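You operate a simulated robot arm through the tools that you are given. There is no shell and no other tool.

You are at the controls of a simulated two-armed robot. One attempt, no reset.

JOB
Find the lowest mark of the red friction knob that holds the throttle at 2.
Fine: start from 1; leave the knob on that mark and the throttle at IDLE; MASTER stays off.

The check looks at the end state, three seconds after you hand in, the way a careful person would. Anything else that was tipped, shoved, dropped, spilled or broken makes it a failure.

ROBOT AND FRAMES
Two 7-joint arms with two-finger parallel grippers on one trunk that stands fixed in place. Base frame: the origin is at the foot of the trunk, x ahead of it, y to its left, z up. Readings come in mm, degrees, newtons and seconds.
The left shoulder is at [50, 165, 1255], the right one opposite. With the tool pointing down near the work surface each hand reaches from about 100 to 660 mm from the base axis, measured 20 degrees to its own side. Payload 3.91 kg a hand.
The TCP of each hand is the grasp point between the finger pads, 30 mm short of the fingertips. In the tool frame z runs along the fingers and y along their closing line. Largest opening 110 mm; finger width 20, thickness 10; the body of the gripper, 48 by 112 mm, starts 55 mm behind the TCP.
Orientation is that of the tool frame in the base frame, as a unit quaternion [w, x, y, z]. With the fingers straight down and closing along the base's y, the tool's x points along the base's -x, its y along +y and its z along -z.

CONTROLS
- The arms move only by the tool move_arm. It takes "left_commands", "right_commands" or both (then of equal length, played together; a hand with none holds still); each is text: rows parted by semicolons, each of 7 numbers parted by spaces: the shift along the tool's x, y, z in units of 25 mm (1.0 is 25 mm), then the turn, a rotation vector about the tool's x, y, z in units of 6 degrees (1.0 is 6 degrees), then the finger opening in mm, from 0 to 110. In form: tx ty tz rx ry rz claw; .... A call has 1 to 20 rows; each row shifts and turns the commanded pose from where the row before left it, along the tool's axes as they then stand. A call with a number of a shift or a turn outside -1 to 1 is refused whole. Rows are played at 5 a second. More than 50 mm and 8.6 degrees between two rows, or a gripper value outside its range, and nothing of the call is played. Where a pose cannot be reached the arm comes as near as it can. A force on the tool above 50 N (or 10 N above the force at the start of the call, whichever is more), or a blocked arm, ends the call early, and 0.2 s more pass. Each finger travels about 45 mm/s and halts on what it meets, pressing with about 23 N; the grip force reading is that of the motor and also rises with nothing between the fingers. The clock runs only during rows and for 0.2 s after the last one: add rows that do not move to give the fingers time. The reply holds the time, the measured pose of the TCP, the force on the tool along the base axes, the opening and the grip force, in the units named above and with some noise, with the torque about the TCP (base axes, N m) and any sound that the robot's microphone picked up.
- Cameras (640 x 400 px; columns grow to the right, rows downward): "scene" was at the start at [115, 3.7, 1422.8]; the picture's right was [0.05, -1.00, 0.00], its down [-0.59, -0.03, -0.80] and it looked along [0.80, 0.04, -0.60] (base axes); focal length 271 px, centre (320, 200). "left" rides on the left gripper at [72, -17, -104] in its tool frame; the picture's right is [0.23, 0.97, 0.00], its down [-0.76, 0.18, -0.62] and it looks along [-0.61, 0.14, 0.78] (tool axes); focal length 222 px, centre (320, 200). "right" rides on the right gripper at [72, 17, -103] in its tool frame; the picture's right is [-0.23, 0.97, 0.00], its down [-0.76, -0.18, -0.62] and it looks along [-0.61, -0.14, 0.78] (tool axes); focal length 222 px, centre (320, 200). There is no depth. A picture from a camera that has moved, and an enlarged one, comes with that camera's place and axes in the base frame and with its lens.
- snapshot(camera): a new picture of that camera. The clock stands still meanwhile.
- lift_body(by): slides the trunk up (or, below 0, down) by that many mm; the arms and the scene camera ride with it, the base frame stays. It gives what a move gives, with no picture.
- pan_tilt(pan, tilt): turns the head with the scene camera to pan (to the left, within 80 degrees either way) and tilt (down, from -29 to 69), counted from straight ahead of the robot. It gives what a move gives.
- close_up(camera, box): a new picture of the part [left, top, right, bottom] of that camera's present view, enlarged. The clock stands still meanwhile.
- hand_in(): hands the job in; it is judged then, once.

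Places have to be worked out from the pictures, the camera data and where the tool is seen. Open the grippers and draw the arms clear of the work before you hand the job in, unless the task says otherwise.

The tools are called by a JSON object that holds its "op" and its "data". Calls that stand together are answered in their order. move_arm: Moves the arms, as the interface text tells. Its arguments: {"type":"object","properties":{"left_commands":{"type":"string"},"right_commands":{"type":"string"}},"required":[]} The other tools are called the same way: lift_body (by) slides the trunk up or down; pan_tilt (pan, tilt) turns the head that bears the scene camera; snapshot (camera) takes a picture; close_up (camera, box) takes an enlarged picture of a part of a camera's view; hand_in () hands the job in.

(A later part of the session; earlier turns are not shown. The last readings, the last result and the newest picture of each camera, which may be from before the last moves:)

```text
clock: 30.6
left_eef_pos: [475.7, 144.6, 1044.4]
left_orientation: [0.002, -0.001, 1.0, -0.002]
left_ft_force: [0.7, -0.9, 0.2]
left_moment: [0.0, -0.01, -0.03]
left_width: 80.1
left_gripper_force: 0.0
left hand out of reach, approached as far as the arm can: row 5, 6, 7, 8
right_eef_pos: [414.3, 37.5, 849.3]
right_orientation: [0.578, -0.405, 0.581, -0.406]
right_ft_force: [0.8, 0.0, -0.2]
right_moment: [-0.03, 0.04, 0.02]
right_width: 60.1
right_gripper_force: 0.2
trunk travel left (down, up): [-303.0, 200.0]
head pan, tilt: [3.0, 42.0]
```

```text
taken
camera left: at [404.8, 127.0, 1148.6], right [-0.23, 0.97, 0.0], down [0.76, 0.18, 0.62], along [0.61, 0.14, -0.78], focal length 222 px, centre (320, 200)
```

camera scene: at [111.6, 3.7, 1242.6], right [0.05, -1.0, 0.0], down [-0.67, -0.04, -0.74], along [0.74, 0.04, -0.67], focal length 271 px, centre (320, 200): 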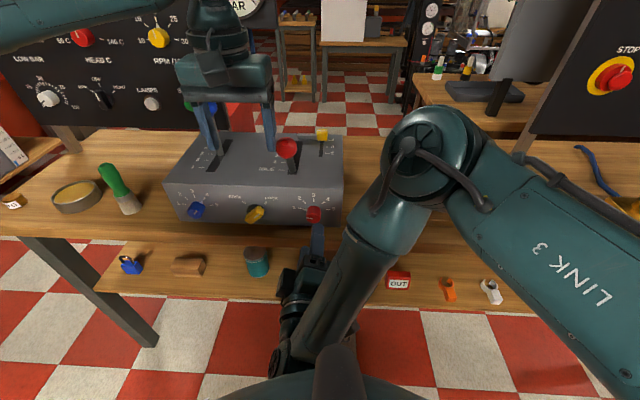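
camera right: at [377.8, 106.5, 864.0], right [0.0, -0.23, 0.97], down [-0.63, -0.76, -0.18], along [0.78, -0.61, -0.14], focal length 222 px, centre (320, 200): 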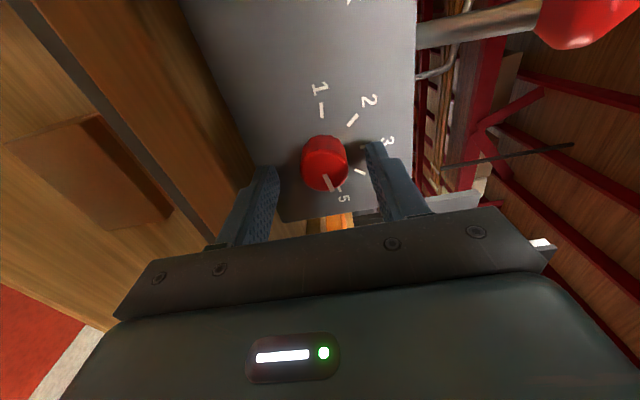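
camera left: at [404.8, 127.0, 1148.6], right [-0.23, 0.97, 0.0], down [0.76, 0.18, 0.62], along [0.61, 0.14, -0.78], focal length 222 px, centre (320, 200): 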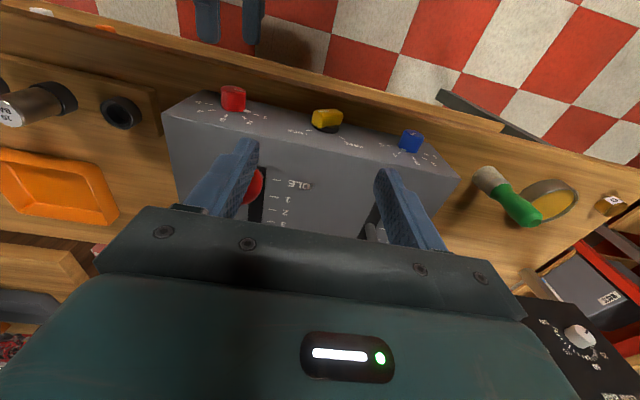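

The straight-down tool can't reach the lever with the trunk this low. I'll back off and pitch the left tool 60° forward so it approaches the ball from the robot's side.

{"op": "move_arm", "data": {"left_commands": "0.75 -0.595 0 0 0 0 80; 0.75 -0.595 0 0 0 0 80; 0.75 -0.595 0 0 0 0 80; 0.75 -0.595 0 0 0 0 80; 0 0 0 0 -1 0 80; 0 0 0 0 -1 0 80; 0 0 0 0 -1 0 80; 0 0 0 0 -1 0 80; 0 0 0 0 -1 0 80; 0 0 0 0 -1 0 80; 0 0 0 0 -1 0 80; 0 0 0 0 -1 0 80; 0 0 0 0 -1 0 80; 0 0 0 0 -1 0 80"}}

{"op": "snapshot", "data": {"camera": "scene"}}

{"op": "snapshot", "data": {"camera": "left"}}

```text
clock: 33.6
left_eef_pos: [405.8, 105.3, 1043.3]
left_orientation: [0.501, -0.002, 0.866, 0.0]
left_ft_force: [-0.7, 1.1, -0.2]
left_moment: [-0.01, 0.0, -0.03]
left_width: 79.7
left_gripper_force: 0.1
left hand out of reach, approached as far as the arm can: row 2, 3, 4
right_eef_pos: [414.5, 38.4, 851.0]
right_orientation: [0.577, -0.405, 0.581, -0.406]
right_ft_force: [0.6, -0.2, -0.8]
right_moment: [0.0, 0.0, -0.01]
right_width: 60.1
right_gripper_force: 0.0
trunk travel left (down, up): [-303.0, 200.0]
head pan, tilt: [3.0, 42.0]
```

```text
taken
camera scene: at [111.5, 3.7, 1242.7], right [0.05, -1.0, 0.0], down [-0.67, -0.04, -0.74], along [0.74, 0.04, -0.67], focal length 271 px, centre (320, 200)
```

scene: 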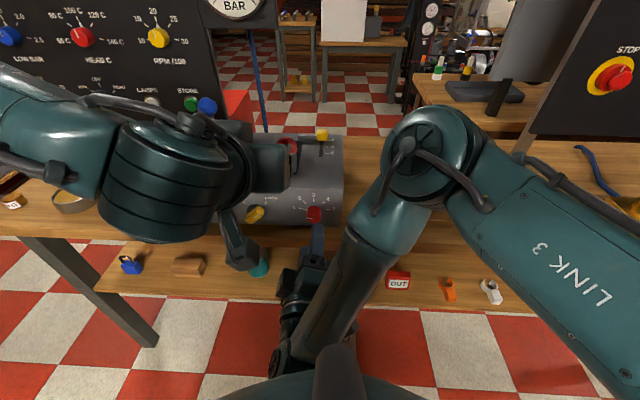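

```text
taken
camera left: at [280.6, 87.3, 1032.2], right [-0.11, 0.97, -0.2], down [-0.16, 0.18, 0.97], along [0.98, 0.14, 0.14], focal length 222 px, centre (320, 200)
```

left: 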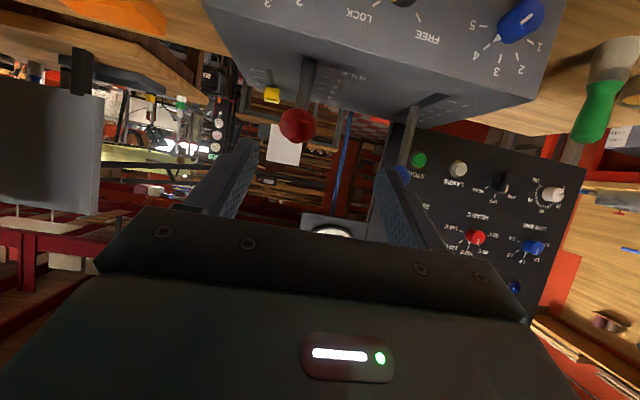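

The left hand is now at (406, 105, 1043), pitched forward. I align laterally with the ball and advance 100 mm along the tool axis, leaving the fingers open around it.

{"op": "move_arm", "data": {"left_commands": "-0.58 -0.8 0 0 0 0 80; 0 0 0.8 0 0 0 80; 0 0 0.8 0 0 0 80; 0 0 0.8 0 0 0 80; 0 0 0.8 0 0 0 80; 0 0 0.8 0 0 0 80"}}

{"op": "snapshot", "data": {"camera": "scene"}}

{"op": "snapshot", "data": {"camera": "left"}}

{"op": "snapshot", "data": {"camera": "right"}}

```text
clock: 35.0
left_eef_pos: [501.2, 96.4, 1008.0]
left_orientation: [0.5, 0.0, 0.866, -0.001]
left_ft_force: [0.5, -0.1, -0.3]
left_moment: [0.03, 0.01, -0.02]
left_width: 79.9
left_gripper_force: 0.1
left hand out of reach, approached as far as the arm can: row 1, 5, 6
right_eef_pos: [415.1, 36.3, 849.8]
right_orientation: [0.577, -0.405, 0.581, -0.406]
right_ft_force: [0.5, -0.2, -0.2]
right_moment: [0.02, -0.01, 0.01]
right_width: 60.1
right_gripper_force: 0.1
trunk travel left (down, up): [-303.0, 200.0]
head pan, tilt: [3.0, 42.0]
```

```text
taken
camera scene: at [111.5, 3.7, 1242.6], right [0.05, -1.0, 0.0], down [-0.67, -0.03, -0.74], along [0.74, 0.04, -0.67], focal length 271 px, centre (320, 200)
```

scene: 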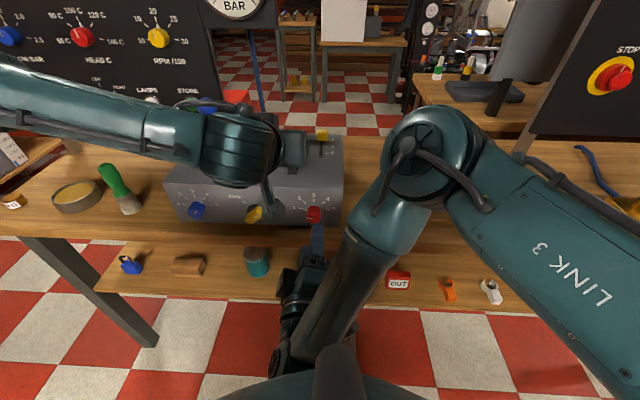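

```text
taken
camera left: at [375.5, 78.8, 997.3], right [-0.11, 0.97, -0.2], down [-0.16, 0.18, 0.97], along [0.98, 0.14, 0.13], focal length 222 px, centre (320, 200)
```

left: 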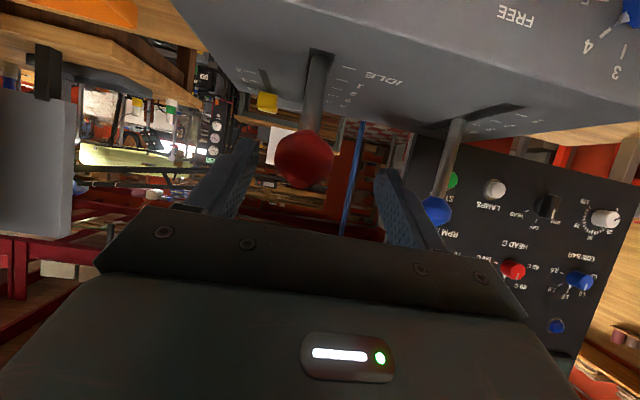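

```text
taken
camera right: at [311.9, -25.9, 809.7], right [0.0, 0.55, -0.84], down [-0.62, 0.66, 0.43], along [0.78, 0.52, 0.34], focal length 222 px, centre (320, 200)
```

right: 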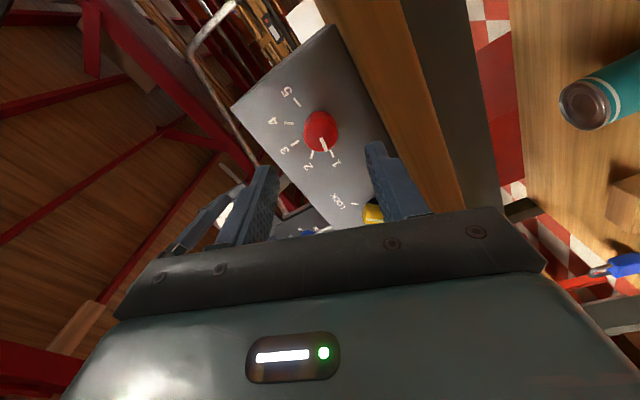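

The left arm ran out of reach at (501, 96, 1008) with the trunk this low. I'll retract the left hand, shift the right hand aside to the right, and raise the trunk back up for the lever work.

{"op": "move_arm", "data": {"left_commands": "0 0 -0.8 0 0 0 80; 0 0 -0.8 0 0 0 80; 0 0 -0.8 0 0 0 80; 0 0 -0.8 0 0 0 80; 0 0 0 0 0 0 80; 0 0 0 0 0 0 80; 0 0 0 0 0 0 80; 0 0 0 0 0 0 80", "right_commands": "0 0 -0.2 0 0 0 60; 0 0 -0.2 0 0 0 60; 0 0 -0.2 0 0 0 60; 0 0 -0.2 0 0 0 60; 0.9 -0.33 0 0 0 0 60; 0.9 -0.33 0 0 0 0 60; 0.9 -0.33 0 0 0 0 60; 0.9 -0.33 0 0 0 0 60"}}

{"op": "lift_body", "data": {"by": 172}}

{"op": "snapshot", "data": {"camera": "scene"}}

```text
clock: 36.9
left_eef_pos: [429.5, 95.0, 1048.5]
left_orientation: [0.5, 0.0, 0.866, -0.001]
left_ft_force: [-0.5, -0.3, -0.3]
left_moment: [-0.02, 0.01, -0.02]
left_width: 79.9
left_gripper_force: 0.2
right_eef_pos: [429.9, -37.9, 865.8]
right_orientation: [0.576, -0.405, 0.583, -0.405]
right_ft_force: [-1.0, 0.2, 0.1]
right_moment: [0.0, 0.02, 0.02]
right_width: 60.0
right_gripper_force: 0.0
right hand out of reach, approached as far as the arm can: row 2, 3, 4, 6, 7, 8
trunk travel left (down, up): [-303.0, 200.0]
head pan, tilt: [3.0, 42.0]
```

```text
clock: 38.8
left_eef_pos: [429.4, 95.6, 1220.7]
left_orientation: [0.5, 0.0, 0.866, 0.0]
left_ft_force: [0.3, -0.4, 0.9]
left_moment: [-0.01, 0.0, -0.03]
left_width: 80.1
left_gripper_force: 0.0
right_eef_pos: [429.8, -37.8, 1037.8]
right_orientation: [0.577, -0.406, 0.582, -0.405]
right_ft_force: [-0.5, -0.6, 0.1]
right_moment: [0.0, 0.0, -0.05]
right_width: 59.9
right_gripper_force: 0.1
trunk travel left (down, up): [-475.0, 28.0]
head pan, tilt: [3.0, 42.0]
```

```text
taken
camera scene: at [111.5, 3.7, 1414.6], right [0.05, -1.0, 0.0], down [-0.67, -0.03, -0.74], along [0.74, 0.04, -0.67], focal length 271 px, centre (320, 200)
```

scene: 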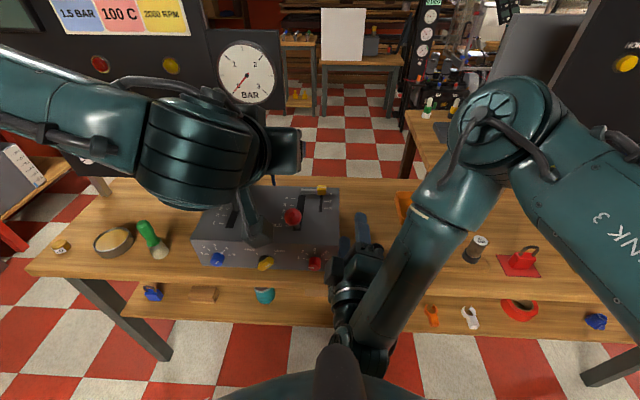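

Right hand is parked at y≈−38; there's ~25 mm gap to where the left hand will work. I lower the left hand to z≈1060 over y=85.

{"op": "move_arm", "data": {"left_commands": "0.79 -0.06 0.457 0 0 0 80; 0.79 -0.06 0.457 0 0 0 80; 0.79 -0.06 0.457 0 0 0 80; 0.79 -0.06 0.457 0 0 0 80; 0.79 -0.06 0.457 0 0 0 80; 0.79 -0.06 0.457 0 0 0 80; 0.79 -0.06 0.457 0 0 0 80"}}

{"op": "snapshot", "data": {"camera": "scene"}}

{"op": "snapshot", "data": {"camera": "left"}}

```text
clock: 40.4
left_eef_pos: [435.8, 138.7, 1087.6]
left_orientation: [0.5, 0.0, 0.866, -0.001]
left_ft_force: [0.8, -0.1, 0.0]
left_moment: [0.0, 0.0, 0.02]
left_width: 80.0
left_gripper_force: 0.1
left hand out of reach, approached as far as the arm can: row 2, 3, 4, 5, 6, 7
right_eef_pos: [430.8, -36.4, 1038.0]
right_orientation: [0.576, -0.406, 0.582, -0.406]
right_ft_force: [0.0, -0.1, -0.8]
right_moment: [-0.03, 0.03, 0.07]
right_width: 60.0
right_gripper_force: 0.1
trunk travel left (down, up): [-475.0, 28.0]
head pan, tilt: [3.0, 42.0]
```

```text
taken
camera scene: at [111.5, 3.8, 1414.7], right [0.05, -1.0, 0.0], down [-0.67, -0.04, -0.74], along [0.74, 0.04, -0.67], focal length 271 px, centre (320, 200)
```

scene: 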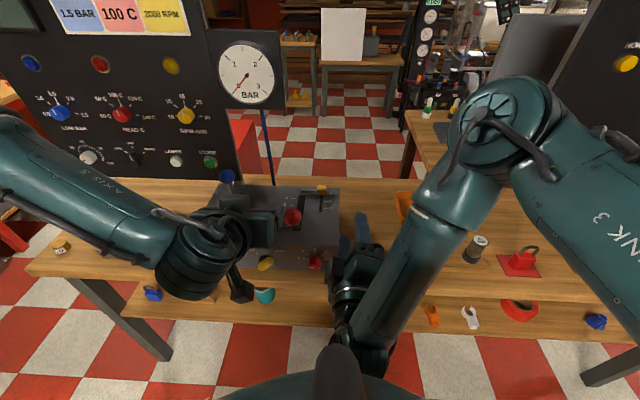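

```text
taken
camera left: at [310.7, 120.9, 1076.8], right [-0.11, 0.97, -0.2], down [-0.16, 0.18, 0.97], along [0.98, 0.14, 0.13], focal length 222 px, centre (320, 200)
```

left: 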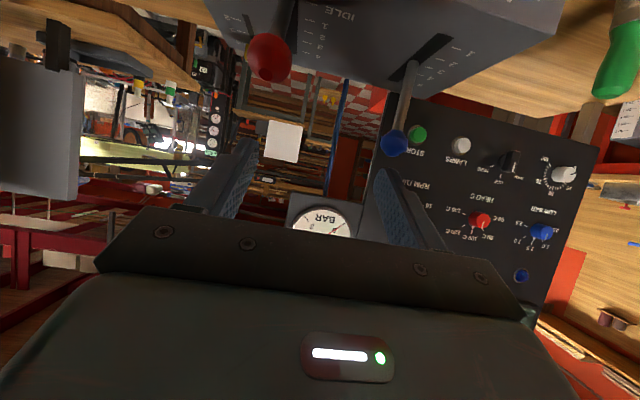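

This pitched posture is joint-limited too. I'll turn the left tool back to straight down and try the tool-down approach from this trunk height.

{"op": "move_arm", "data": {"left_commands": "0 0 0 0 1 0 80; 0 0 0 0 1 0 80; 0 0 0 0 1 0 80; 0 0 0 0 1 0 80; 0 0 0 0 1 0 80; 0 0 0 0 1 0 80; 0 0 0 0 1 0 80; 0 0 0 0 1 0 80; 0 0 0 0 1 0 80; 0 0 0 0 1 0 80; -0.68 -0.43 0.22 0 0 0 80; -0.68 -0.43 0.22 0 0 0 80; -0.68 -0.43 0.22 0 0 0 80; -0.68 -0.43 0.22 0 0 0 80; -0.68 -0.43 0.22 0 0 0 80"}}

{"op": "snapshot", "data": {"camera": "scene"}}

{"op": "snapshot", "data": {"camera": "left"}}

```text
clock: 43.6
left_eef_pos: [462.9, 146.2, 1082.7]
left_orientation: [0.001, -0.001, 1.0, -0.001]
left_ft_force: [0.4, 0.6, 0.6]
left_moment: [-0.03, 0.02, -0.02]
left_width: 79.9
left_gripper_force: 0.1
left hand out of reach, approached as far as the arm can: row 11, 12, 13, 14, 15
right_eef_pos: [430.2, -38.8, 1036.9]
right_orientation: [0.577, -0.405, 0.582, -0.405]
right_ft_force: [-1.1, -0.1, 0.9]
right_moment: [-0.01, 0.02, 0.01]
right_width: 60.4
right_gripper_force: 0.1
trunk travel left (down, up): [-475.0, 28.0]
head pan, tilt: [3.0, 42.0]
```

```text
taken
camera scene: at [111.4, 3.7, 1414.7], right [0.05, -1.0, 0.0], down [-0.67, -0.03, -0.74], along [0.74, 0.04, -0.67], focal length 271 px, centre (320, 200)
```

scene: 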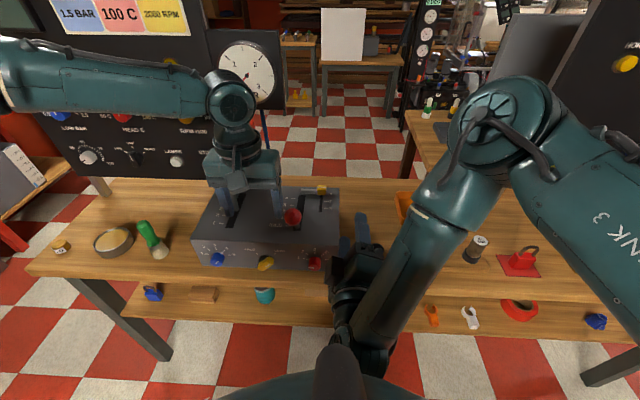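

```text
taken
camera left: at [391.3, 127.2, 1186.9], right [-0.23, 0.97, 0.0], down [0.76, 0.18, 0.62], along [0.61, 0.14, -0.78], focal length 222 px, centre (320, 200)
```

left: 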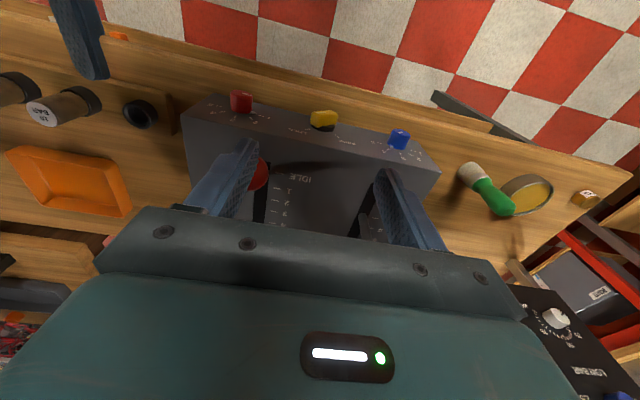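

It moves forward but refuses to go right — a joint limit in this arm branch. I'll back off to x≈380, move right and down there, and approach the ball horizontally instead.

{"op": "move_arm", "data": {"left_commands": "0.8 0 0 0 0 0 80; 0.8 0 0 0 0 0 80; 0.8 0 0 0 0 0 80; 0.8 0 0 0 0 0 80; 0 -0.8 0 0 0 0 80; 0 -0.8 0 0 0 0 80; 0 -0.8 0 0 0 0 80; 0 0 0.8 0 0 0 80; 0 0 0.8 0 0 0 80; 0 0 0.8 0 0 0 80; 0 0 0.8 0 0 0 80"}}

{"op": "snapshot", "data": {"camera": "scene"}}

```text
clock: 46.0
left_eef_pos: [373.8, 130.0, 1018.4]
left_orientation: [0.001, -0.001, 1.0, -0.001]
left_ft_force: [0.5, 0.5, 0.1]
left_moment: [-0.02, -0.01, 0.03]
left_width: 80.0
left_gripper_force: 0.1
left hand out of reach, approached as far as the arm can: row 7, 8, 9, 10, 11
right_eef_pos: [431.5, -37.3, 1038.1]
right_orientation: [0.576, -0.405, 0.582, -0.406]
right_ft_force: [-0.3, -0.2, -0.5]
right_moment: [-0.06, 0.05, 0.03]
right_width: 60.2
right_gripper_force: 0.0
trunk travel left (down, up): [-475.0, 28.0]
head pan, tilt: [3.0, 42.0]
```

```text
taken
camera scene: at [111.4, 3.7, 1414.7], right [0.05, -1.0, 0.0], down [-0.67, -0.03, -0.74], along [0.74, 0.04, -0.67], focal length 271 px, centre (320, 200)
```

scene: 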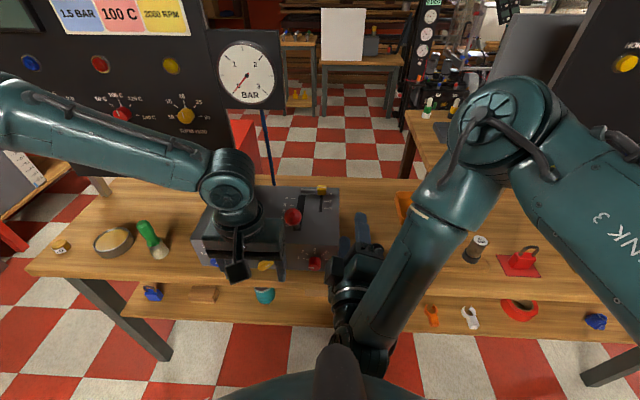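

Still limited around y≈130. I'll test whether yawing the tool +30° frees movement to the right.

{"op": "move_arm", "data": {"left_commands": "0 0 0 0 0 1 80; 0 0 0 0 0 1 80; 0 0 0 0 0 1 80; 0 0 0 0 0 1 80; 0 0 0 0 0 1 80; -0.4 -0.69 0 0 0 0 80; -0.4 -0.69 0 0 0 0 80; -0.4 -0.69 0 0 0 0 80"}}

```text
clock: 47.8
left_eef_pos: [361.1, 116.2, 1041.8]
left_orientation: [0.002, 0.259, 0.966, -0.001]
left_ft_force: [0.2, 0.0, 0.3]
left_moment: [0.01, 0.03, 0.0]
left_width: 80.1
left_gripper_force: 0.0
left hand out of reach, approached as far as the arm can: row 6, 7, 8
right_eef_pos: [429.8, -37.0, 1037.1]
right_orientation: [0.577, -0.406, 0.582, -0.405]
right_ft_force: [-0.5, -0.3, -0.5]
right_moment: [0.03, 0.01, -0.01]
right_width: 60.2
right_gripper_force: 0.0
trunk travel left (down, up): [-475.0, 28.0]
head pan, tilt: [3.0, 42.0]
```

The left arm's branch won't cross to the lever. The right arm handles forward-pointing poses well, so I'll park the left arm back at its start area and use the right arm for both knob and lever.

{"op": "move_arm", "data": {"left_commands": "0.18 0.312 -0.92 0 0 0 80; 0.18 0.312 -0.92 0 0 0 80; 0.18 0.312 -0.92 0 0 0 80; 0.18 0.312 -0.92 0 0 0 80; 0.18 0.312 -0.92 0 0 0 80; 0.18 0.312 -0.92 0 0 0 80; 0.18 0.312 -0.92 0 0 0 80; 0.18 0.312 -0.92 0 0 0 80; 0.18 0.312 -0.92 0 0 0 80; 0.18 0.312 -0.92 0 0 0 80; 0 0 0 0 0 -1 80; 0 0 0 0 0 -1 80; 0 0 0 0 0 -1 80; 0 0 0 0 0 -1 80; 0 0 0 0 0 -1 80"}}

{"op": "snapshot", "data": {"camera": "scene"}}

```text
clock: 51.0
left_eef_pos: [360.6, 207.2, 1273.0]
left_orientation: [0.001, -0.002, 1.0, 0.0]
left_ft_force: [0.4, -0.1, 0.7]
left_moment: [-0.02, -0.03, -0.03]
left_width: 80.1
left_gripper_force: 0.1
right_eef_pos: [430.2, -37.5, 1038.7]
right_orientation: [0.577, -0.405, 0.583, -0.405]
right_ft_force: [-0.8, 1.1, -0.2]
right_moment: [0.0, 0.0, 0.0]
right_width: 60.0
right_gripper_force: 0.1
trunk travel left (down, up): [-475.0, 28.0]
head pan, tilt: [3.0, 42.0]
```

```text
taken
camera scene: at [111.4, 3.6, 1414.7], right [0.05, -1.0, 0.0], down [-0.67, -0.03, -0.74], along [0.74, 0.04, -0.67], focal length 271 px, centre (320, 200)
```

scene: 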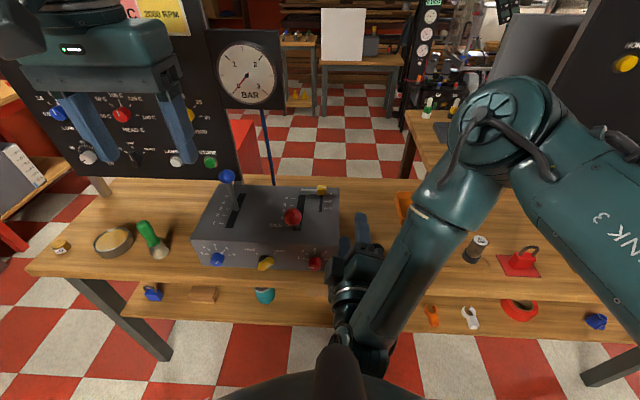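

Left arm is parked. Now I roll the right hand back to level (+70°) and shift it left to y≈85 in front of the throttle ball.

{"op": "move_arm", "data": {"right_commands": "0 0 0 0 0 0.972 60; 0 0 0 0 0 0.972 60; 0 0 0 0 0 0.972 60; 0 0 0 0 0 0.972 60; 0 0 0 0 0 0.972 60; 0 0 0 0 0 0.972 60; 0 0 0 0 0 0.972 80; 0 0 0 0 0 0.972 80; 0 0 0 0 0 0.972 80; 0 0 0 0 0 0.972 80; 0 0 0 0 0 0.972 80; 0 0 0 0 0 0.972 80; 0 0.82 0 0 0 0 80; 0 0.82 0 0 0 0 80; 0 0.82 0 0 0 0 80; 0 0.82 0 0 0 0 80; 0 0.82 0 0 0 0 80; 0 0.82 0 0 0 0 80"}}

{"op": "snapshot", "data": {"camera": "scene"}}

{"op": "snapshot", "data": {"camera": "right"}}

```text
clock: 54.8
left_eef_pos: [359.7, 206.7, 1272.1]
left_orientation: [0.0, -0.001, 1.0, 0.0]
left_ft_force: [-0.1, 0.2, -0.1]
left_moment: [0.04, -0.04, 0.0]
left_width: 80.0
left_gripper_force: 0.1
right_eef_pos: [431.1, 85.4, 1037.9]
right_orientation: [0.705, 0.001, 0.709, -0.001]
right_ft_force: [-0.2, -0.1, 0.1]
right_moment: [0.01, 0.0, -0.02]
right_width: 79.8
right_gripper_force: 0.1
trunk travel left (down, up): [-475.0, 28.0]
head pan, tilt: [3.0, 42.0]
```

```text
taken
camera scene: at [111.5, 3.8, 1414.7], right [0.05, -1.0, 0.0], down [-0.67, -0.04, -0.74], along [0.74, 0.04, -0.67], focal length 271 px, centre (320, 200)
```

scene: 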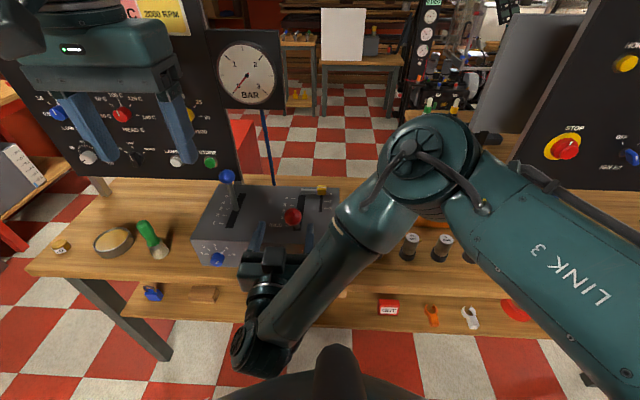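

```text
taken
camera right: at [328.1, 102.3, 965.3], right [0.01, 0.97, 0.23], down [-0.62, -0.17, 0.77], along [0.78, -0.15, 0.6], focal length 222 px, centre (320, 200)
```

right: 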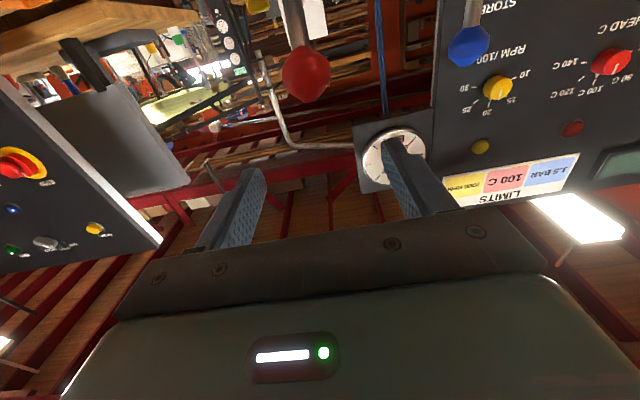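

The right hand reached (431, 85, 1038) fine and sees the ball ahead. I pitch it 20° down and advance to straddle the ball at (519, 84.5, 993).

{"op": "move_arm", "data": {"right_commands": "0 0 0 0 0.833 0 80; 0 0 0 0 0.833 0 80; 0 0 0 0 0.833 0 80; 0 0 0 0 0.833 0 80; 0.49 0 0 0 0 0 80; 0 0 0.784 0 0 0 80; 0 0 0.784 0 0 0 80; 0 0 0.784 0 0 0 80; 0 0 0.784 0 0 0 80; 0 0 0.784 0 0 0 80"}}

{"op": "snapshot", "data": {"camera": "scene"}}

{"op": "snapshot", "data": {"camera": "right"}}

{"op": "snapshot", "data": {"camera": "left"}}

```text
clock: 57.0
left_eef_pos: [359.5, 207.1, 1272.9]
left_orientation: [0.0, -0.001, 1.0, -0.001]
left_ft_force: [-0.5, 0.2, -0.3]
left_moment: [0.01, 0.02, 0.03]
left_width: 80.0
left_gripper_force: 0.1
right_eef_pos: [518.5, 85.5, 991.9]
right_orientation: [0.571, 0.003, 0.821, -0.002]
right_ft_force: [-0.9, -0.1, 0.5]
right_moment: [0.0, -0.01, -0.02]
right_width: 80.0
right_gripper_force: 0.0
trunk travel left (down, up): [-475.0, 28.0]
head pan, tilt: [3.0, 42.0]
```

```text
taken
camera scene: at [111.6, 3.6, 1414.6], right [0.05, -1.0, 0.0], down [-0.67, -0.03, -0.74], along [0.74, 0.04, -0.67], focal length 271 px, centre (320, 200)
```

scene: 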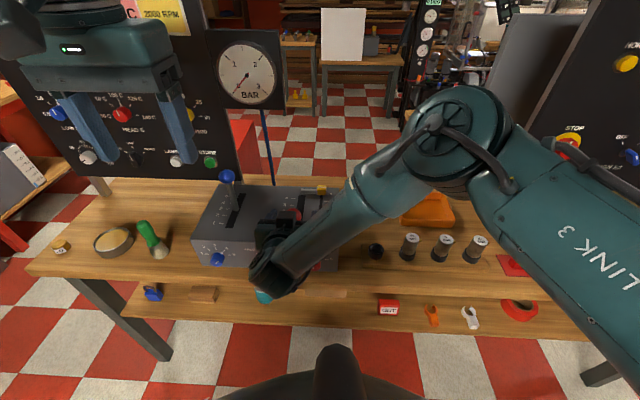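

```text
taken
camera right: at [398.1, 101.3, 960.1], right [0.08, 0.97, 0.21], down [-0.32, -0.18, 0.93], along [0.94, -0.15, 0.3], focal length 222 px, centre (320, 200)
```

right: 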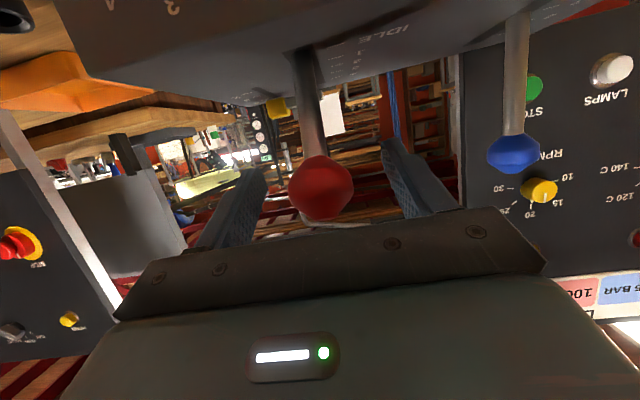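

```text
taken
camera left: at [288.3, 189.8, 1376.2], right [-0.23, 0.97, 0.0], down [0.76, 0.18, 0.62], along [0.61, 0.14, -0.78], focal length 222 px, centre (320, 200)
```

left: 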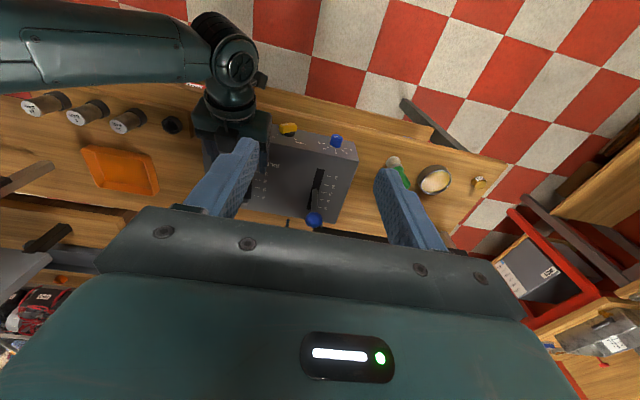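

The ball is centred at the TCP in the wrist view. I close on it.

{"op": "move_arm", "data": {"right_commands": "0 0 0 0 0 0 60; 0 0 0 0 0 0 50; 0 0 0 0 0 0 42; 0 0 0 0 0 0 36; 0 0 0 0 0 0 30; 0 0 0 0 0 0 26"}}

```text
clock: 58.4
left_eef_pos: [359.6, 206.8, 1272.0]
left_orientation: [-0.001, -0.001, 1.0, 0.0]
left_ft_force: [1.5, 0.3, 0.2]
left_moment: [0.03, 0.01, -0.02]
left_width: 80.1
left_gripper_force: 0.1
right_eef_pos: [517.7, 85.4, 993.3]
right_orientation: [0.571, 0.003, 0.821, -0.002]
right_ft_force: [0.6, -0.2, -0.8]
right_moment: [-0.02, 0.02, -0.02]
right_width: 37.4
right_gripper_force: 44.9
trunk travel left (down, up): [-475.0, 28.0]
head pan, tilt: [3.0, 42.0]
```

Gripped (37 mm, no side load). I move the lever about 25 mm forward along its arc slowly, to see whether it moves freely or is locked.

{"op": "move_arm", "data": {"right_commands": "-0.192 0 0.191 0 0 0 26; -0.192 0 0.191 0 0 0 26; -0.192 0 0.191 0 0 0 26; -0.192 0 0.191 0 0 0 26; 0 0 0 0 0 0 26"}}

{"op": "snapshot", "data": {"camera": "right"}}

{"op": "snapshot", "data": {"camera": "left"}}

```text
clock: 59.6
left_eef_pos: [359.9, 207.7, 1272.5]
left_orientation: [0.001, -0.001, 1.0, 0.0]
left_ft_force: [-0.2, 0.5, -0.3]
left_moment: [-0.02, 0.01, 0.04]
left_width: 80.2
left_gripper_force: 0.1
right_eef_pos: [542.3, 85.3, 1002.8]
right_orientation: [0.571, 0.002, 0.821, -0.001]
right_ft_force: [-6.6, -1.8, -4.1]
right_moment: [0.0, 1.33, 0.03]
right_width: 36.8
right_gripper_force: 45.2
trunk travel left (down, up): [-475.0, 28.0]
head pan, tilt: [3.0, 42.0]
```

```text
taken
camera right: at [422.2, 101.2, 971.5], right [0.08, 0.97, 0.21], down [-0.32, -0.18, 0.93], along [0.94, -0.15, 0.3], focal length 222 px, centre (320, 200)
```

right: 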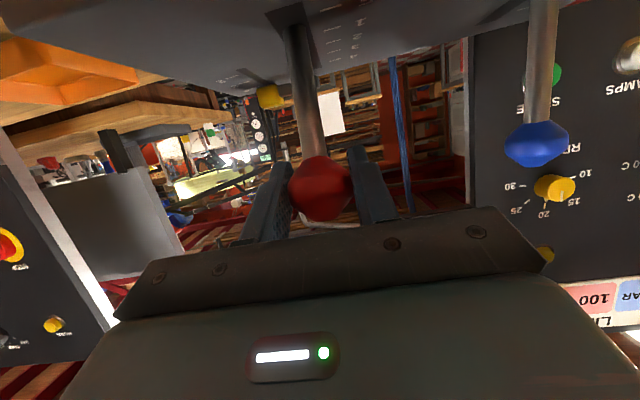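

```text
taken
camera left: at [288.0, 189.7, 1376.2], right [-0.23, 0.97, 0.0], down [0.76, 0.18, 0.62], along [0.61, 0.14, -0.78], focal length 222 px, centre (320, 200)
```

left: 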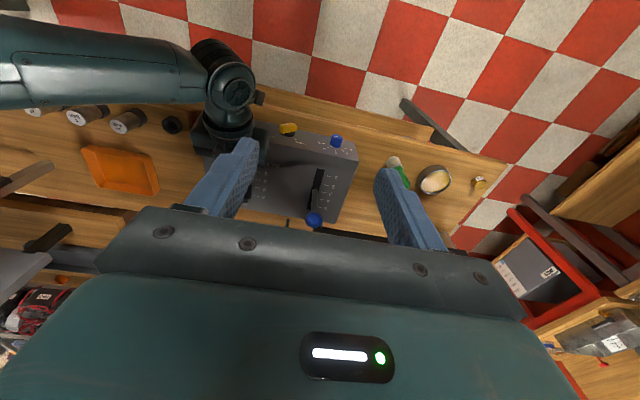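

The lever moves with only ~7 N resistance, so it isn't locked. I continue along the arc towards mark 2.

{"op": "move_arm", "data": {"right_commands": "-0.223 0 0.302 0 0 0 26; -0.223 0 0.302 0 0 0 26; -0.223 0 0.302 0 0 0 26; -0.194 0 0.319 0 0 0 26; -0.194 0 0.319 0 0 0 26; -0.194 0 0.319 0 0 0 26; 0 0 0 0 0 0 26"}}

{"op": "close_up", "data": {"camera": "right", "box": [200, 0, 400, 125]}}

{"op": "close_up", "data": {"camera": "scene", "box": [200, 170, 360, 270]}}

{"op": "close_up", "data": {"camera": "left", "box": [180, 100, 380, 225]}}

```text
clock: 61.2
left_eef_pos: [359.4, 207.9, 1273.2]
left_orientation: [0.001, -0.001, 1.0, 0.0]
left_ft_force: [0.1, -0.1, 0.2]
left_moment: [0.03, -0.04, 0.0]
left_width: 79.7
left_gripper_force: 0.1
right_eef_pos: [598.3, 85.0, 1016.3]
right_orientation: [0.572, 0.002, 0.82, -0.001]
right_ft_force: [-7.4, 3.1, 1.5]
right_moment: [0.07, 1.06, 0.04]
right_width: 37.0
right_gripper_force: 44.9
trunk travel left (down, up): [-475.0, 28.0]
head pan, tilt: [3.0, 42.0]
```

```text
3.20 times, centred on (300, 62) of right
camera zoom: at [476.6, 101.1, 985.0], right [0.08, 0.97, 0.21], down [-0.32, -0.18, 0.93], along [0.94, -0.15, 0.3], focal length 711 px, centre (384, 640)
```

zoom: 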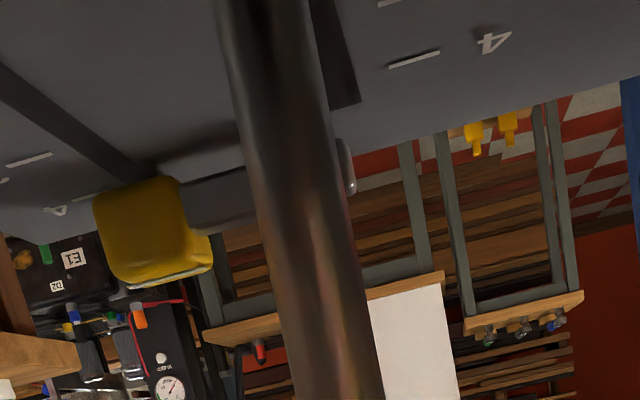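

```text
4.00 times, centred on (280, 220) of scene
camera zoom: at [110.5, 3.9, 1414.7], right [0.05, -1.0, 0.0], down [-0.67, -0.04, -0.74], along [0.74, 0.04, -0.67], focal length 1084 px, centre (480, 120)
```

zoom: 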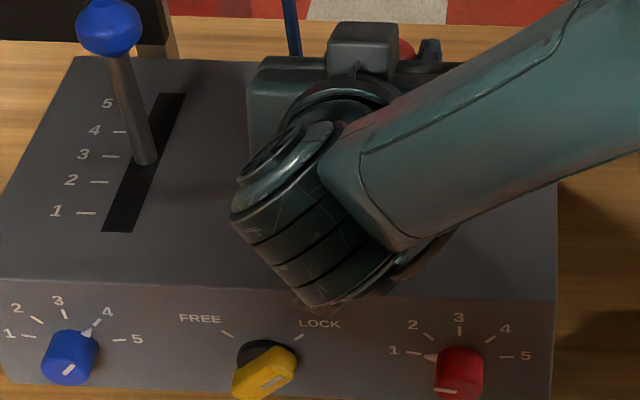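

```text
3.20 times, centred on (280, 162) of left
camera zoom: at [287.2, 190.0, 1376.4], right [-0.23, 0.97, 0.0], down [0.76, 0.18, 0.62], along [0.61, 0.14, -0.78], focal length 711 px, centre (448, 320)
```

zoom: 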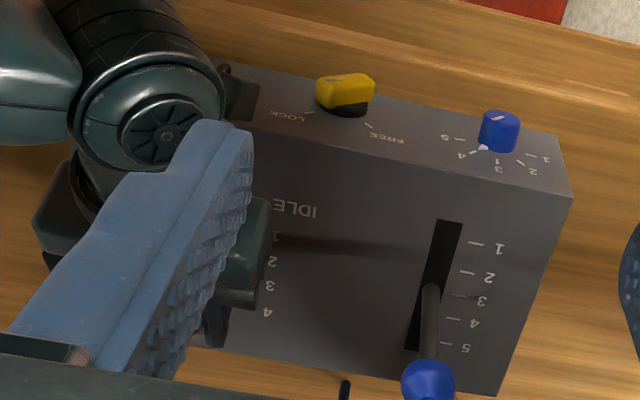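

Mark 2 corresponds to the lever standing vertical, ball at x≈625. I push the last 26 mm, then check the stick angle in the wrist view.

{"op": "move_arm", "data": {"right_commands": "-0.169 0 0.308 0 0 0 26; -0.169 0 0.308 0 0 0 26; -0.169 0 0.308 0 0 0 26; 0 0 0 0 0 0 26; 0 0 0 0 0 0 26"}}

{"op": "snapshot", "data": {"camera": "right"}}

{"op": "snapshot", "data": {"camera": "scene"}}

```text
clock: 62.4
left_eef_pos: [359.0, 208.1, 1272.9]
left_orientation: [0.0, -0.001, 1.0, -0.001]
left_ft_force: [-0.4, -0.5, 0.7]
left_moment: [-0.01, 0.01, 0.02]
left_width: 80.1
left_gripper_force: 0.1
right_eef_pos: [624.2, 84.2, 1019.3]
right_orientation: [0.571, 0.002, 0.821, -0.001]
right_ft_force: [-7.1, 2.2, -8.3]
right_moment: [0.03, 1.19, 0.07]
right_width: 36.9
right_gripper_force: 45.0
trunk travel left (down, up): [-475.0, 28.0]
head pan, tilt: [3.0, 42.0]
```

```text
taken
camera right: at [502.1, 101.1, 987.2], right [0.08, 0.97, 0.21], down [-0.32, -0.18, 0.93], along [0.94, -0.15, 0.29], focal length 222 px, centre (320, 200)
```

right: 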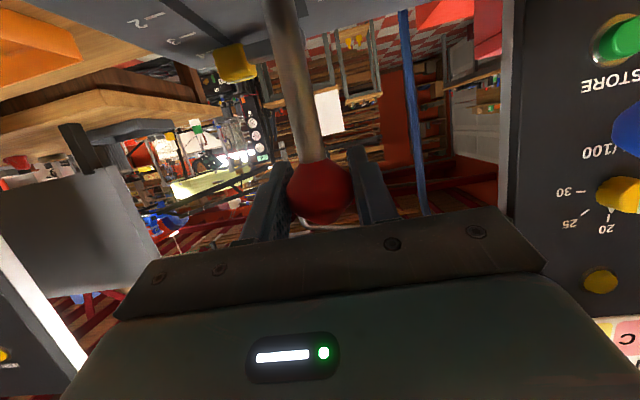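

```text
taken
camera scene: at [111.6, 4.1, 1414.5], right [0.05, -1.0, 0.0], down [-0.67, -0.04, -0.74], along [0.74, 0.04, -0.67], focal length 271 px, centre (320, 200)
```

scene: 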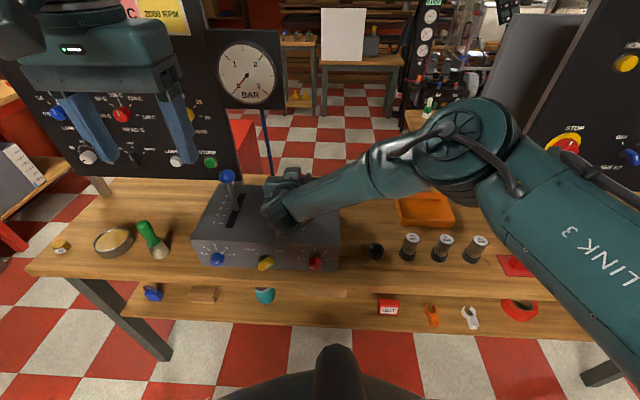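

The lever is at about mark 2 with ~7 N pull-back. I open the fingers and wait to see whether it stays.

{"op": "move_arm", "data": {"right_commands": "0 0 0 0 0 0 50; 0 0 0 0 0 0 70; 0 0 0 0 0 0 80; 0 0 0 0 0 0 80; 0 0 0 0 0 0 80; 0 0 0 0 0 0 80; 0 0 0 0 0 0 80; 0 0 0 0 0 0 80"}}

{"op": "snapshot", "data": {"camera": "right"}}

{"op": "close_up", "data": {"camera": "scene", "box": [200, 150, 360, 270]}}

```text
clock: 64.2
left_eef_pos: [359.8, 207.1, 1273.1]
left_orientation: [0.0, -0.001, 1.0, 0.001]
left_ft_force: [0.4, 0.3, 0.2]
left_moment: [-0.04, -0.02, -0.01]
left_width: 79.9
left_gripper_force: 0.0
right_eef_pos: [623.7, 85.0, 1019.8]
right_orientation: [0.572, 0.002, 0.82, -0.002]
right_ft_force: [-1.5, -0.2, 1.4]
right_moment: [-0.01, 0.01, 0.01]
right_width: 79.9
right_gripper_force: 0.1
trunk travel left (down, up): [-475.0, 28.0]
head pan, tilt: [3.0, 42.0]
```

```text
taken
camera right: at [502.6, 100.7, 988.3], right [0.08, 0.97, 0.21], down [-0.32, -0.18, 0.93], along [0.94, -0.15, 0.3], focal length 222 px, centre (320, 200)
```

right: 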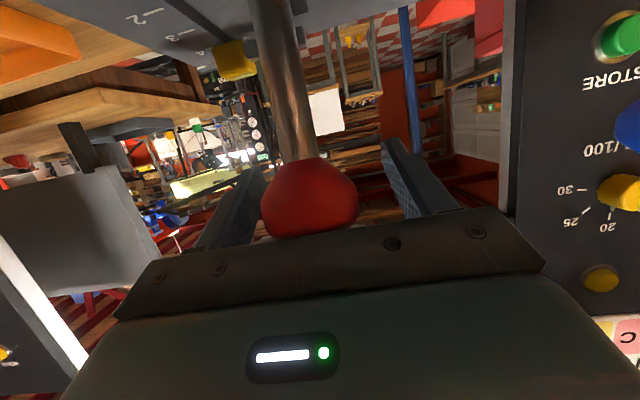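

```text
3.33 times, centred on (280, 210) of scene
camera zoom: at [111.2, 3.6, 1414.7], right [0.05, -1.0, 0.0], down [-0.67, -0.03, -0.74], along [0.74, 0.04, -0.67], focal length 904 px, centre (453, 167)
```

zoom: 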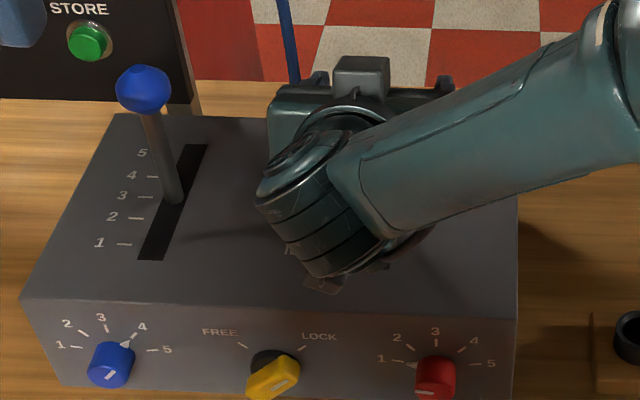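

The ball grew in view — the lever fell back onto the palm, so mark 1 does not hold. I withdraw back along the arc, letting the lever settle to IDLE, then clear.

{"op": "move_arm", "data": {"right_commands": "0.412 0 -0.595 0 0 0 80; 0.412 0 -0.595 0 0 0 80; 0.412 0 -0.595 0 0 0 80; 0.412 0 -0.595 0 0 0 80; 0.412 0 -0.595 0 0 0 80; 0.412 0 -0.595 0 0 0 80; 0 0 -0.8 0 0 0 80; 0 0 -0.8 0 0 0 80; 0 0 -0.8 0 0 0 80; 0 0 -0.8 0 0 0 80; 0 0 -0.8 0 0 0 80; 0 -0.6 0 0 -0.833 0 70; 0 -0.6 0 0 -0.833 0 70; 0 -0.4 0 0 -0.833 0 70; 0 -0.3 0 0 -0.833 0 70"}}

{"op": "snapshot", "data": {"camera": "scene"}}

{"op": "close_up", "data": {"camera": "scene", "box": [240, 170, 360, 270]}}

```text
clock: 67.4
left_eef_pos: [361.2, 207.0, 1272.5]
left_orientation: [0.0, 0.0, 1.0, 0.0]
left_ft_force: [-0.9, -0.2, -0.5]
left_moment: [-0.01, 0.0, -0.04]
left_width: 80.1
left_gripper_force: 0.2
right_eef_pos: [425.6, 38.1, 1028.3]
right_orientation: [0.705, 0.002, 0.709, -0.002]
right_ft_force: [0.4, 0.2, 0.2]
right_moment: [0.0, -0.01, 0.02]
right_width: 69.9
right_gripper_force: 0.1
trunk travel left (down, up): [-475.0, 28.0]
head pan, tilt: [3.0, 42.0]
```

```text
taken
camera scene: at [111.5, 3.6, 1414.7], right [0.05, -1.0, 0.0], down [-0.67, -0.03, -0.74], along [0.74, 0.04, -0.67], focal length 271 px, centre (320, 200)
```

scene: 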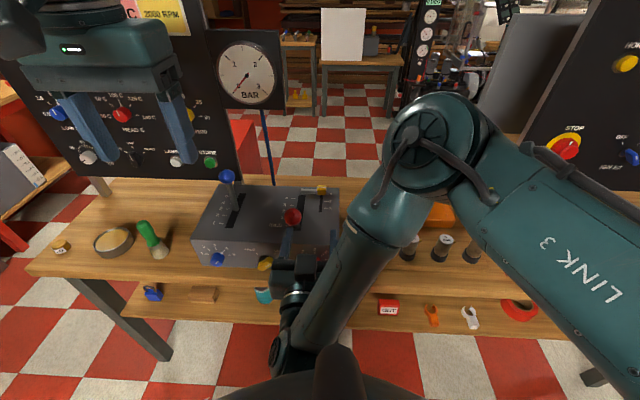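

```text
4.00 times, centred on (300, 220) of scene
camera zoom: at [111.5, 3.6, 1414.7], right [0.05, -1.0, 0.0], down [-0.67, -0.03, -0.74], along [0.74, 0.04, -0.67], focal length 1084 px, centre (400, 120)
```

zoom: 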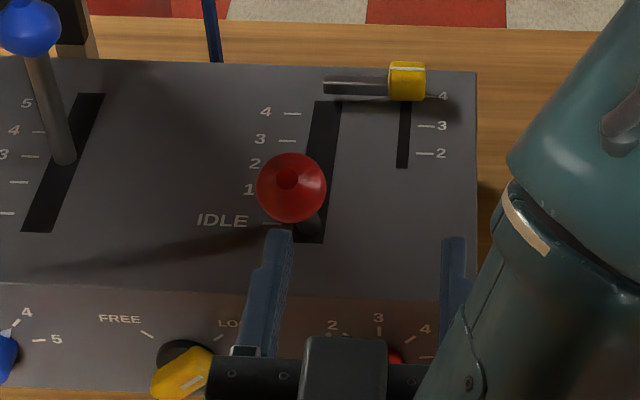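

Lever is back at IDLE. I lower the trunk and roll the hand −70° for the knob grip.

{"op": "lift_body", "data": {"by": -176}}

{"op": "move_arm", "data": {"right_commands": "0 0 0 0 0 -0.972 60; 0 0 0 0 0 -0.972 60; 0 0 0 0 0 -0.972 60; 0 0 0 0 0 -0.972 60; 0 0 0 0 0 -0.972 60; 0 0 0 0 0 -0.972 60; 0 0 0 0 0 -0.972 60; 0 0 0 0 0 -0.972 60; 0 0 0 0 0 -0.972 60; 0 0 0 0 0 -0.972 60; 0 0 0 0 0 -0.972 60; 0 0 0 0 0 -0.972 60"}}

{"op": "snapshot", "data": {"camera": "right"}}

{"op": "close_up", "data": {"camera": "scene", "box": [280, 180, 350, 224]}}

```text
clock: 69.3
left_eef_pos: [358.9, 207.1, 1096.5]
left_orientation: [0.001, -0.001, 1.0, 0.0]
left_ft_force: [0.0, 0.7, -0.3]
left_moment: [0.04, 0.0, 0.0]
left_width: 79.9
left_gripper_force: 0.0
right_eef_pos: [426.1, 37.5, 852.3]
right_orientation: [0.705, 0.002, 0.709, -0.002]
right_ft_force: [-0.7, 0.0, 0.1]
right_moment: [-0.05, 0.01, 0.0]
right_width: 70.1
right_gripper_force: 0.2
trunk travel left (down, up): [-299.0, 204.0]
head pan, tilt: [3.0, 42.0]
```

```text
clock: 72.0
left_eef_pos: [360.6, 207.2, 1096.6]
left_orientation: [0.002, -0.001, 1.0, 0.001]
left_ft_force: [-0.9, 1.1, -0.3]
left_moment: [0.03, 0.02, 0.02]
left_width: 80.2
left_gripper_force: 0.0
right_eef_pos: [423.3, 37.9, 852.5]
right_orientation: [0.576, -0.406, 0.581, -0.407]
right_ft_force: [0.0, -0.2, 1.0]
right_moment: [-0.03, -0.01, -0.01]
right_width: 59.8
right_gripper_force: 0.0
trunk travel left (down, up): [-299.0, 204.0]
head pan, tilt: [3.0, 42.0]
```

```text
taken
camera right: at [321.6, -25.0, 812.8], right [0.0, 0.55, -0.84], down [-0.62, 0.66, 0.43], along [0.79, 0.52, 0.34], focal length 222 px, centre (320, 200)
```

right: 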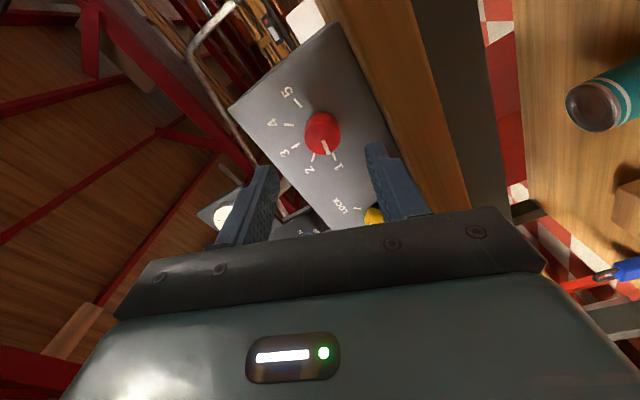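

```text
9.09 times, centred on (315, 202) of scene
camera zoom: at [111.4, 3.7, 1238.7], right [0.05, -1.0, 0.0], down [-0.67, -0.03, -0.74], along [0.74, 0.04, -0.67], focal length 2464 px, centre (366, 182)
```

zoom: 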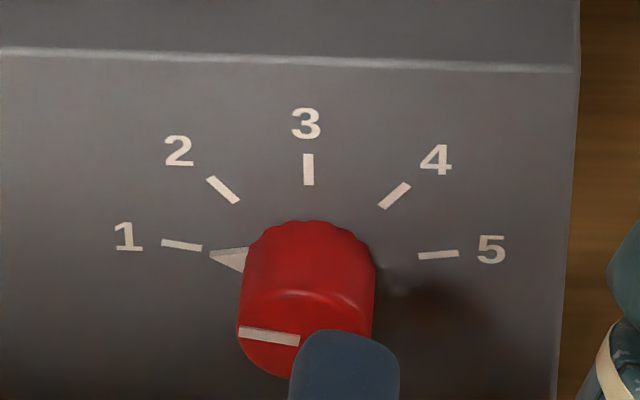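

Pointer on 1, hand aligned. I advance 56 mm and grip the knob.

{"op": "move_arm", "data": {"right_commands": "0.014 0.038 0.565 0 0 0 60; 0 0 0.565 0 0 0 60; 0 0 0.565 0 0 0 60; 0 0 0.565 0 0 0 60; 0 0 0 0 0 0 44; 0 0 0 0 0 0 36; 0 0 0 0 0 0 30; 0 0 0 0 0 0 24; 0 0 0 0 0 0 20; 0 0 0 0 0 0 20"}}

{"op": "close_up", "data": {"camera": "right", "box": [240, 80, 420, 200]}}

```text
clock: 74.2
left_eef_pos: [361.4, 209.0, 1096.1]
left_orientation: [0.001, -0.001, 1.0, -0.001]
left_ft_force: [-0.1, -0.3, -0.5]
left_moment: [0.04, -0.03, -0.02]
left_width: 80.0
left_gripper_force: 0.1
right_eef_pos: [481.5, 37.1, 851.3]
right_orientation: [0.575, -0.406, 0.584, -0.404]
right_ft_force: [-0.4, 5.1, -19.5]
right_moment: [0.1, -0.53, 0.06]
right_width: 29.3
right_gripper_force: 44.9
trunk travel left (down, up): [-299.0, 204.0]
head pan, tilt: [3.0, 42.0]
```

```text
3.33 times, centred on (330, 140) of right
camera zoom: at [378.7, -25.4, 810.8], right [-0.01, 0.55, -0.84], down [-0.62, 0.66, 0.43], along [0.79, 0.52, 0.33], focal length 740 px, centre (287, 400)
```

zoom: 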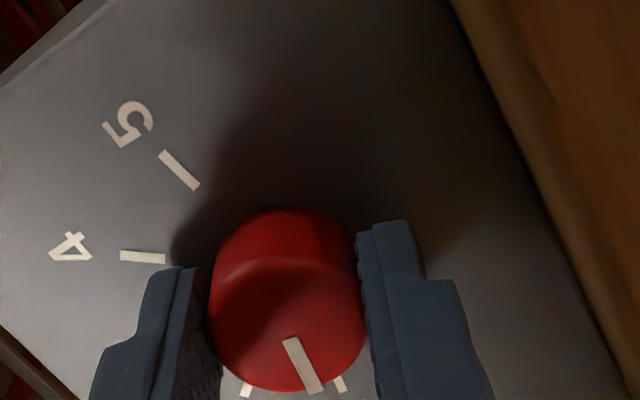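

There's a −20 N vertical load, so I ease down 1.5 mm and then turn the knob +40° clockwise to mark 2.

{"op": "move_arm", "data": {"right_commands": "0.02 0.056 0 0 0 0 20; 0 0 0 0 0 0.952 20; 0 0 0 0 0 0.952 20; 0 0 0 0 0 0.952 20; 0 0 0 0 0 0.952 20; 0 0 0 0 0 0.952 20; 0 0 0 0 0 0.952 20; 0 0 0 0 0 0.952 20; 0 0 0 0 0 0 20"}}

{"op": "close_up", "data": {"camera": "scene", "box": [280, 180, 350, 224]}}

{"op": "close_up", "data": {"camera": "right", "box": [240, 80, 420, 200]}}

```text
clock: 76.2
left_eef_pos: [360.1, 207.7, 1095.7]
left_orientation: [0.0, 0.0, 1.0, 0.0]
left_ft_force: [0.0, 0.0, -0.6]
left_moment: [-0.01, 0.01, -0.01]
left_width: 80.1
left_gripper_force: 0.0
right_eef_pos: [481.3, 37.2, 850.1]
right_orientation: [0.68, -0.181, 0.686, -0.184]
right_ft_force: [-1.5, 2.0, -11.3]
right_moment: [0.01, -0.13, 0.64]
right_width: 29.2
right_gripper_force: 45.1
trunk travel left (down, up): [-299.0, 204.0]
head pan, tilt: [3.0, 42.0]
```

```text
9.09 times, centred on (315, 202) of scene
camera zoom: at [112.1, 3.9, 1238.6], right [0.05, -1.0, 0.0], down [-0.67, -0.04, -0.74], along [0.74, 0.04, -0.67], focal length 2464 px, centre (366, 182)
```

zoom: 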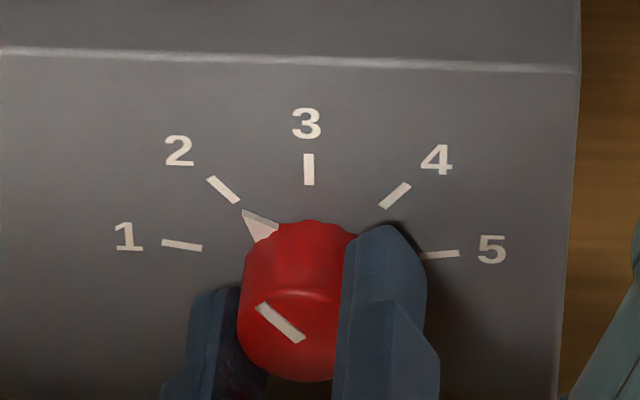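

```text
3.33 times, centred on (330, 140) of right
camera zoom: at [378.8, 15.8, 779.5], right [0.0, 0.96, -0.29], down [-0.62, 0.23, 0.75], along [0.79, 0.18, 0.59], focal length 740 px, centre (287, 400)
```

zoom: 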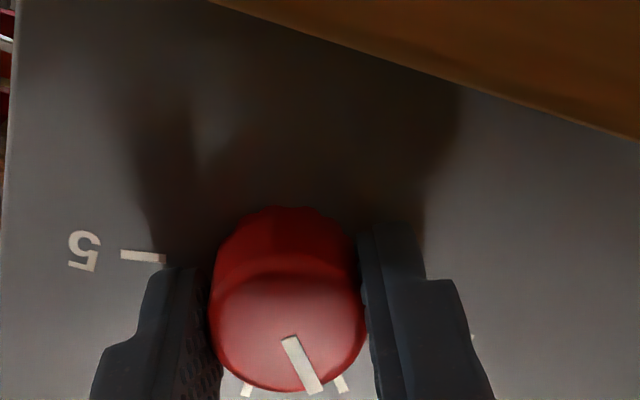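

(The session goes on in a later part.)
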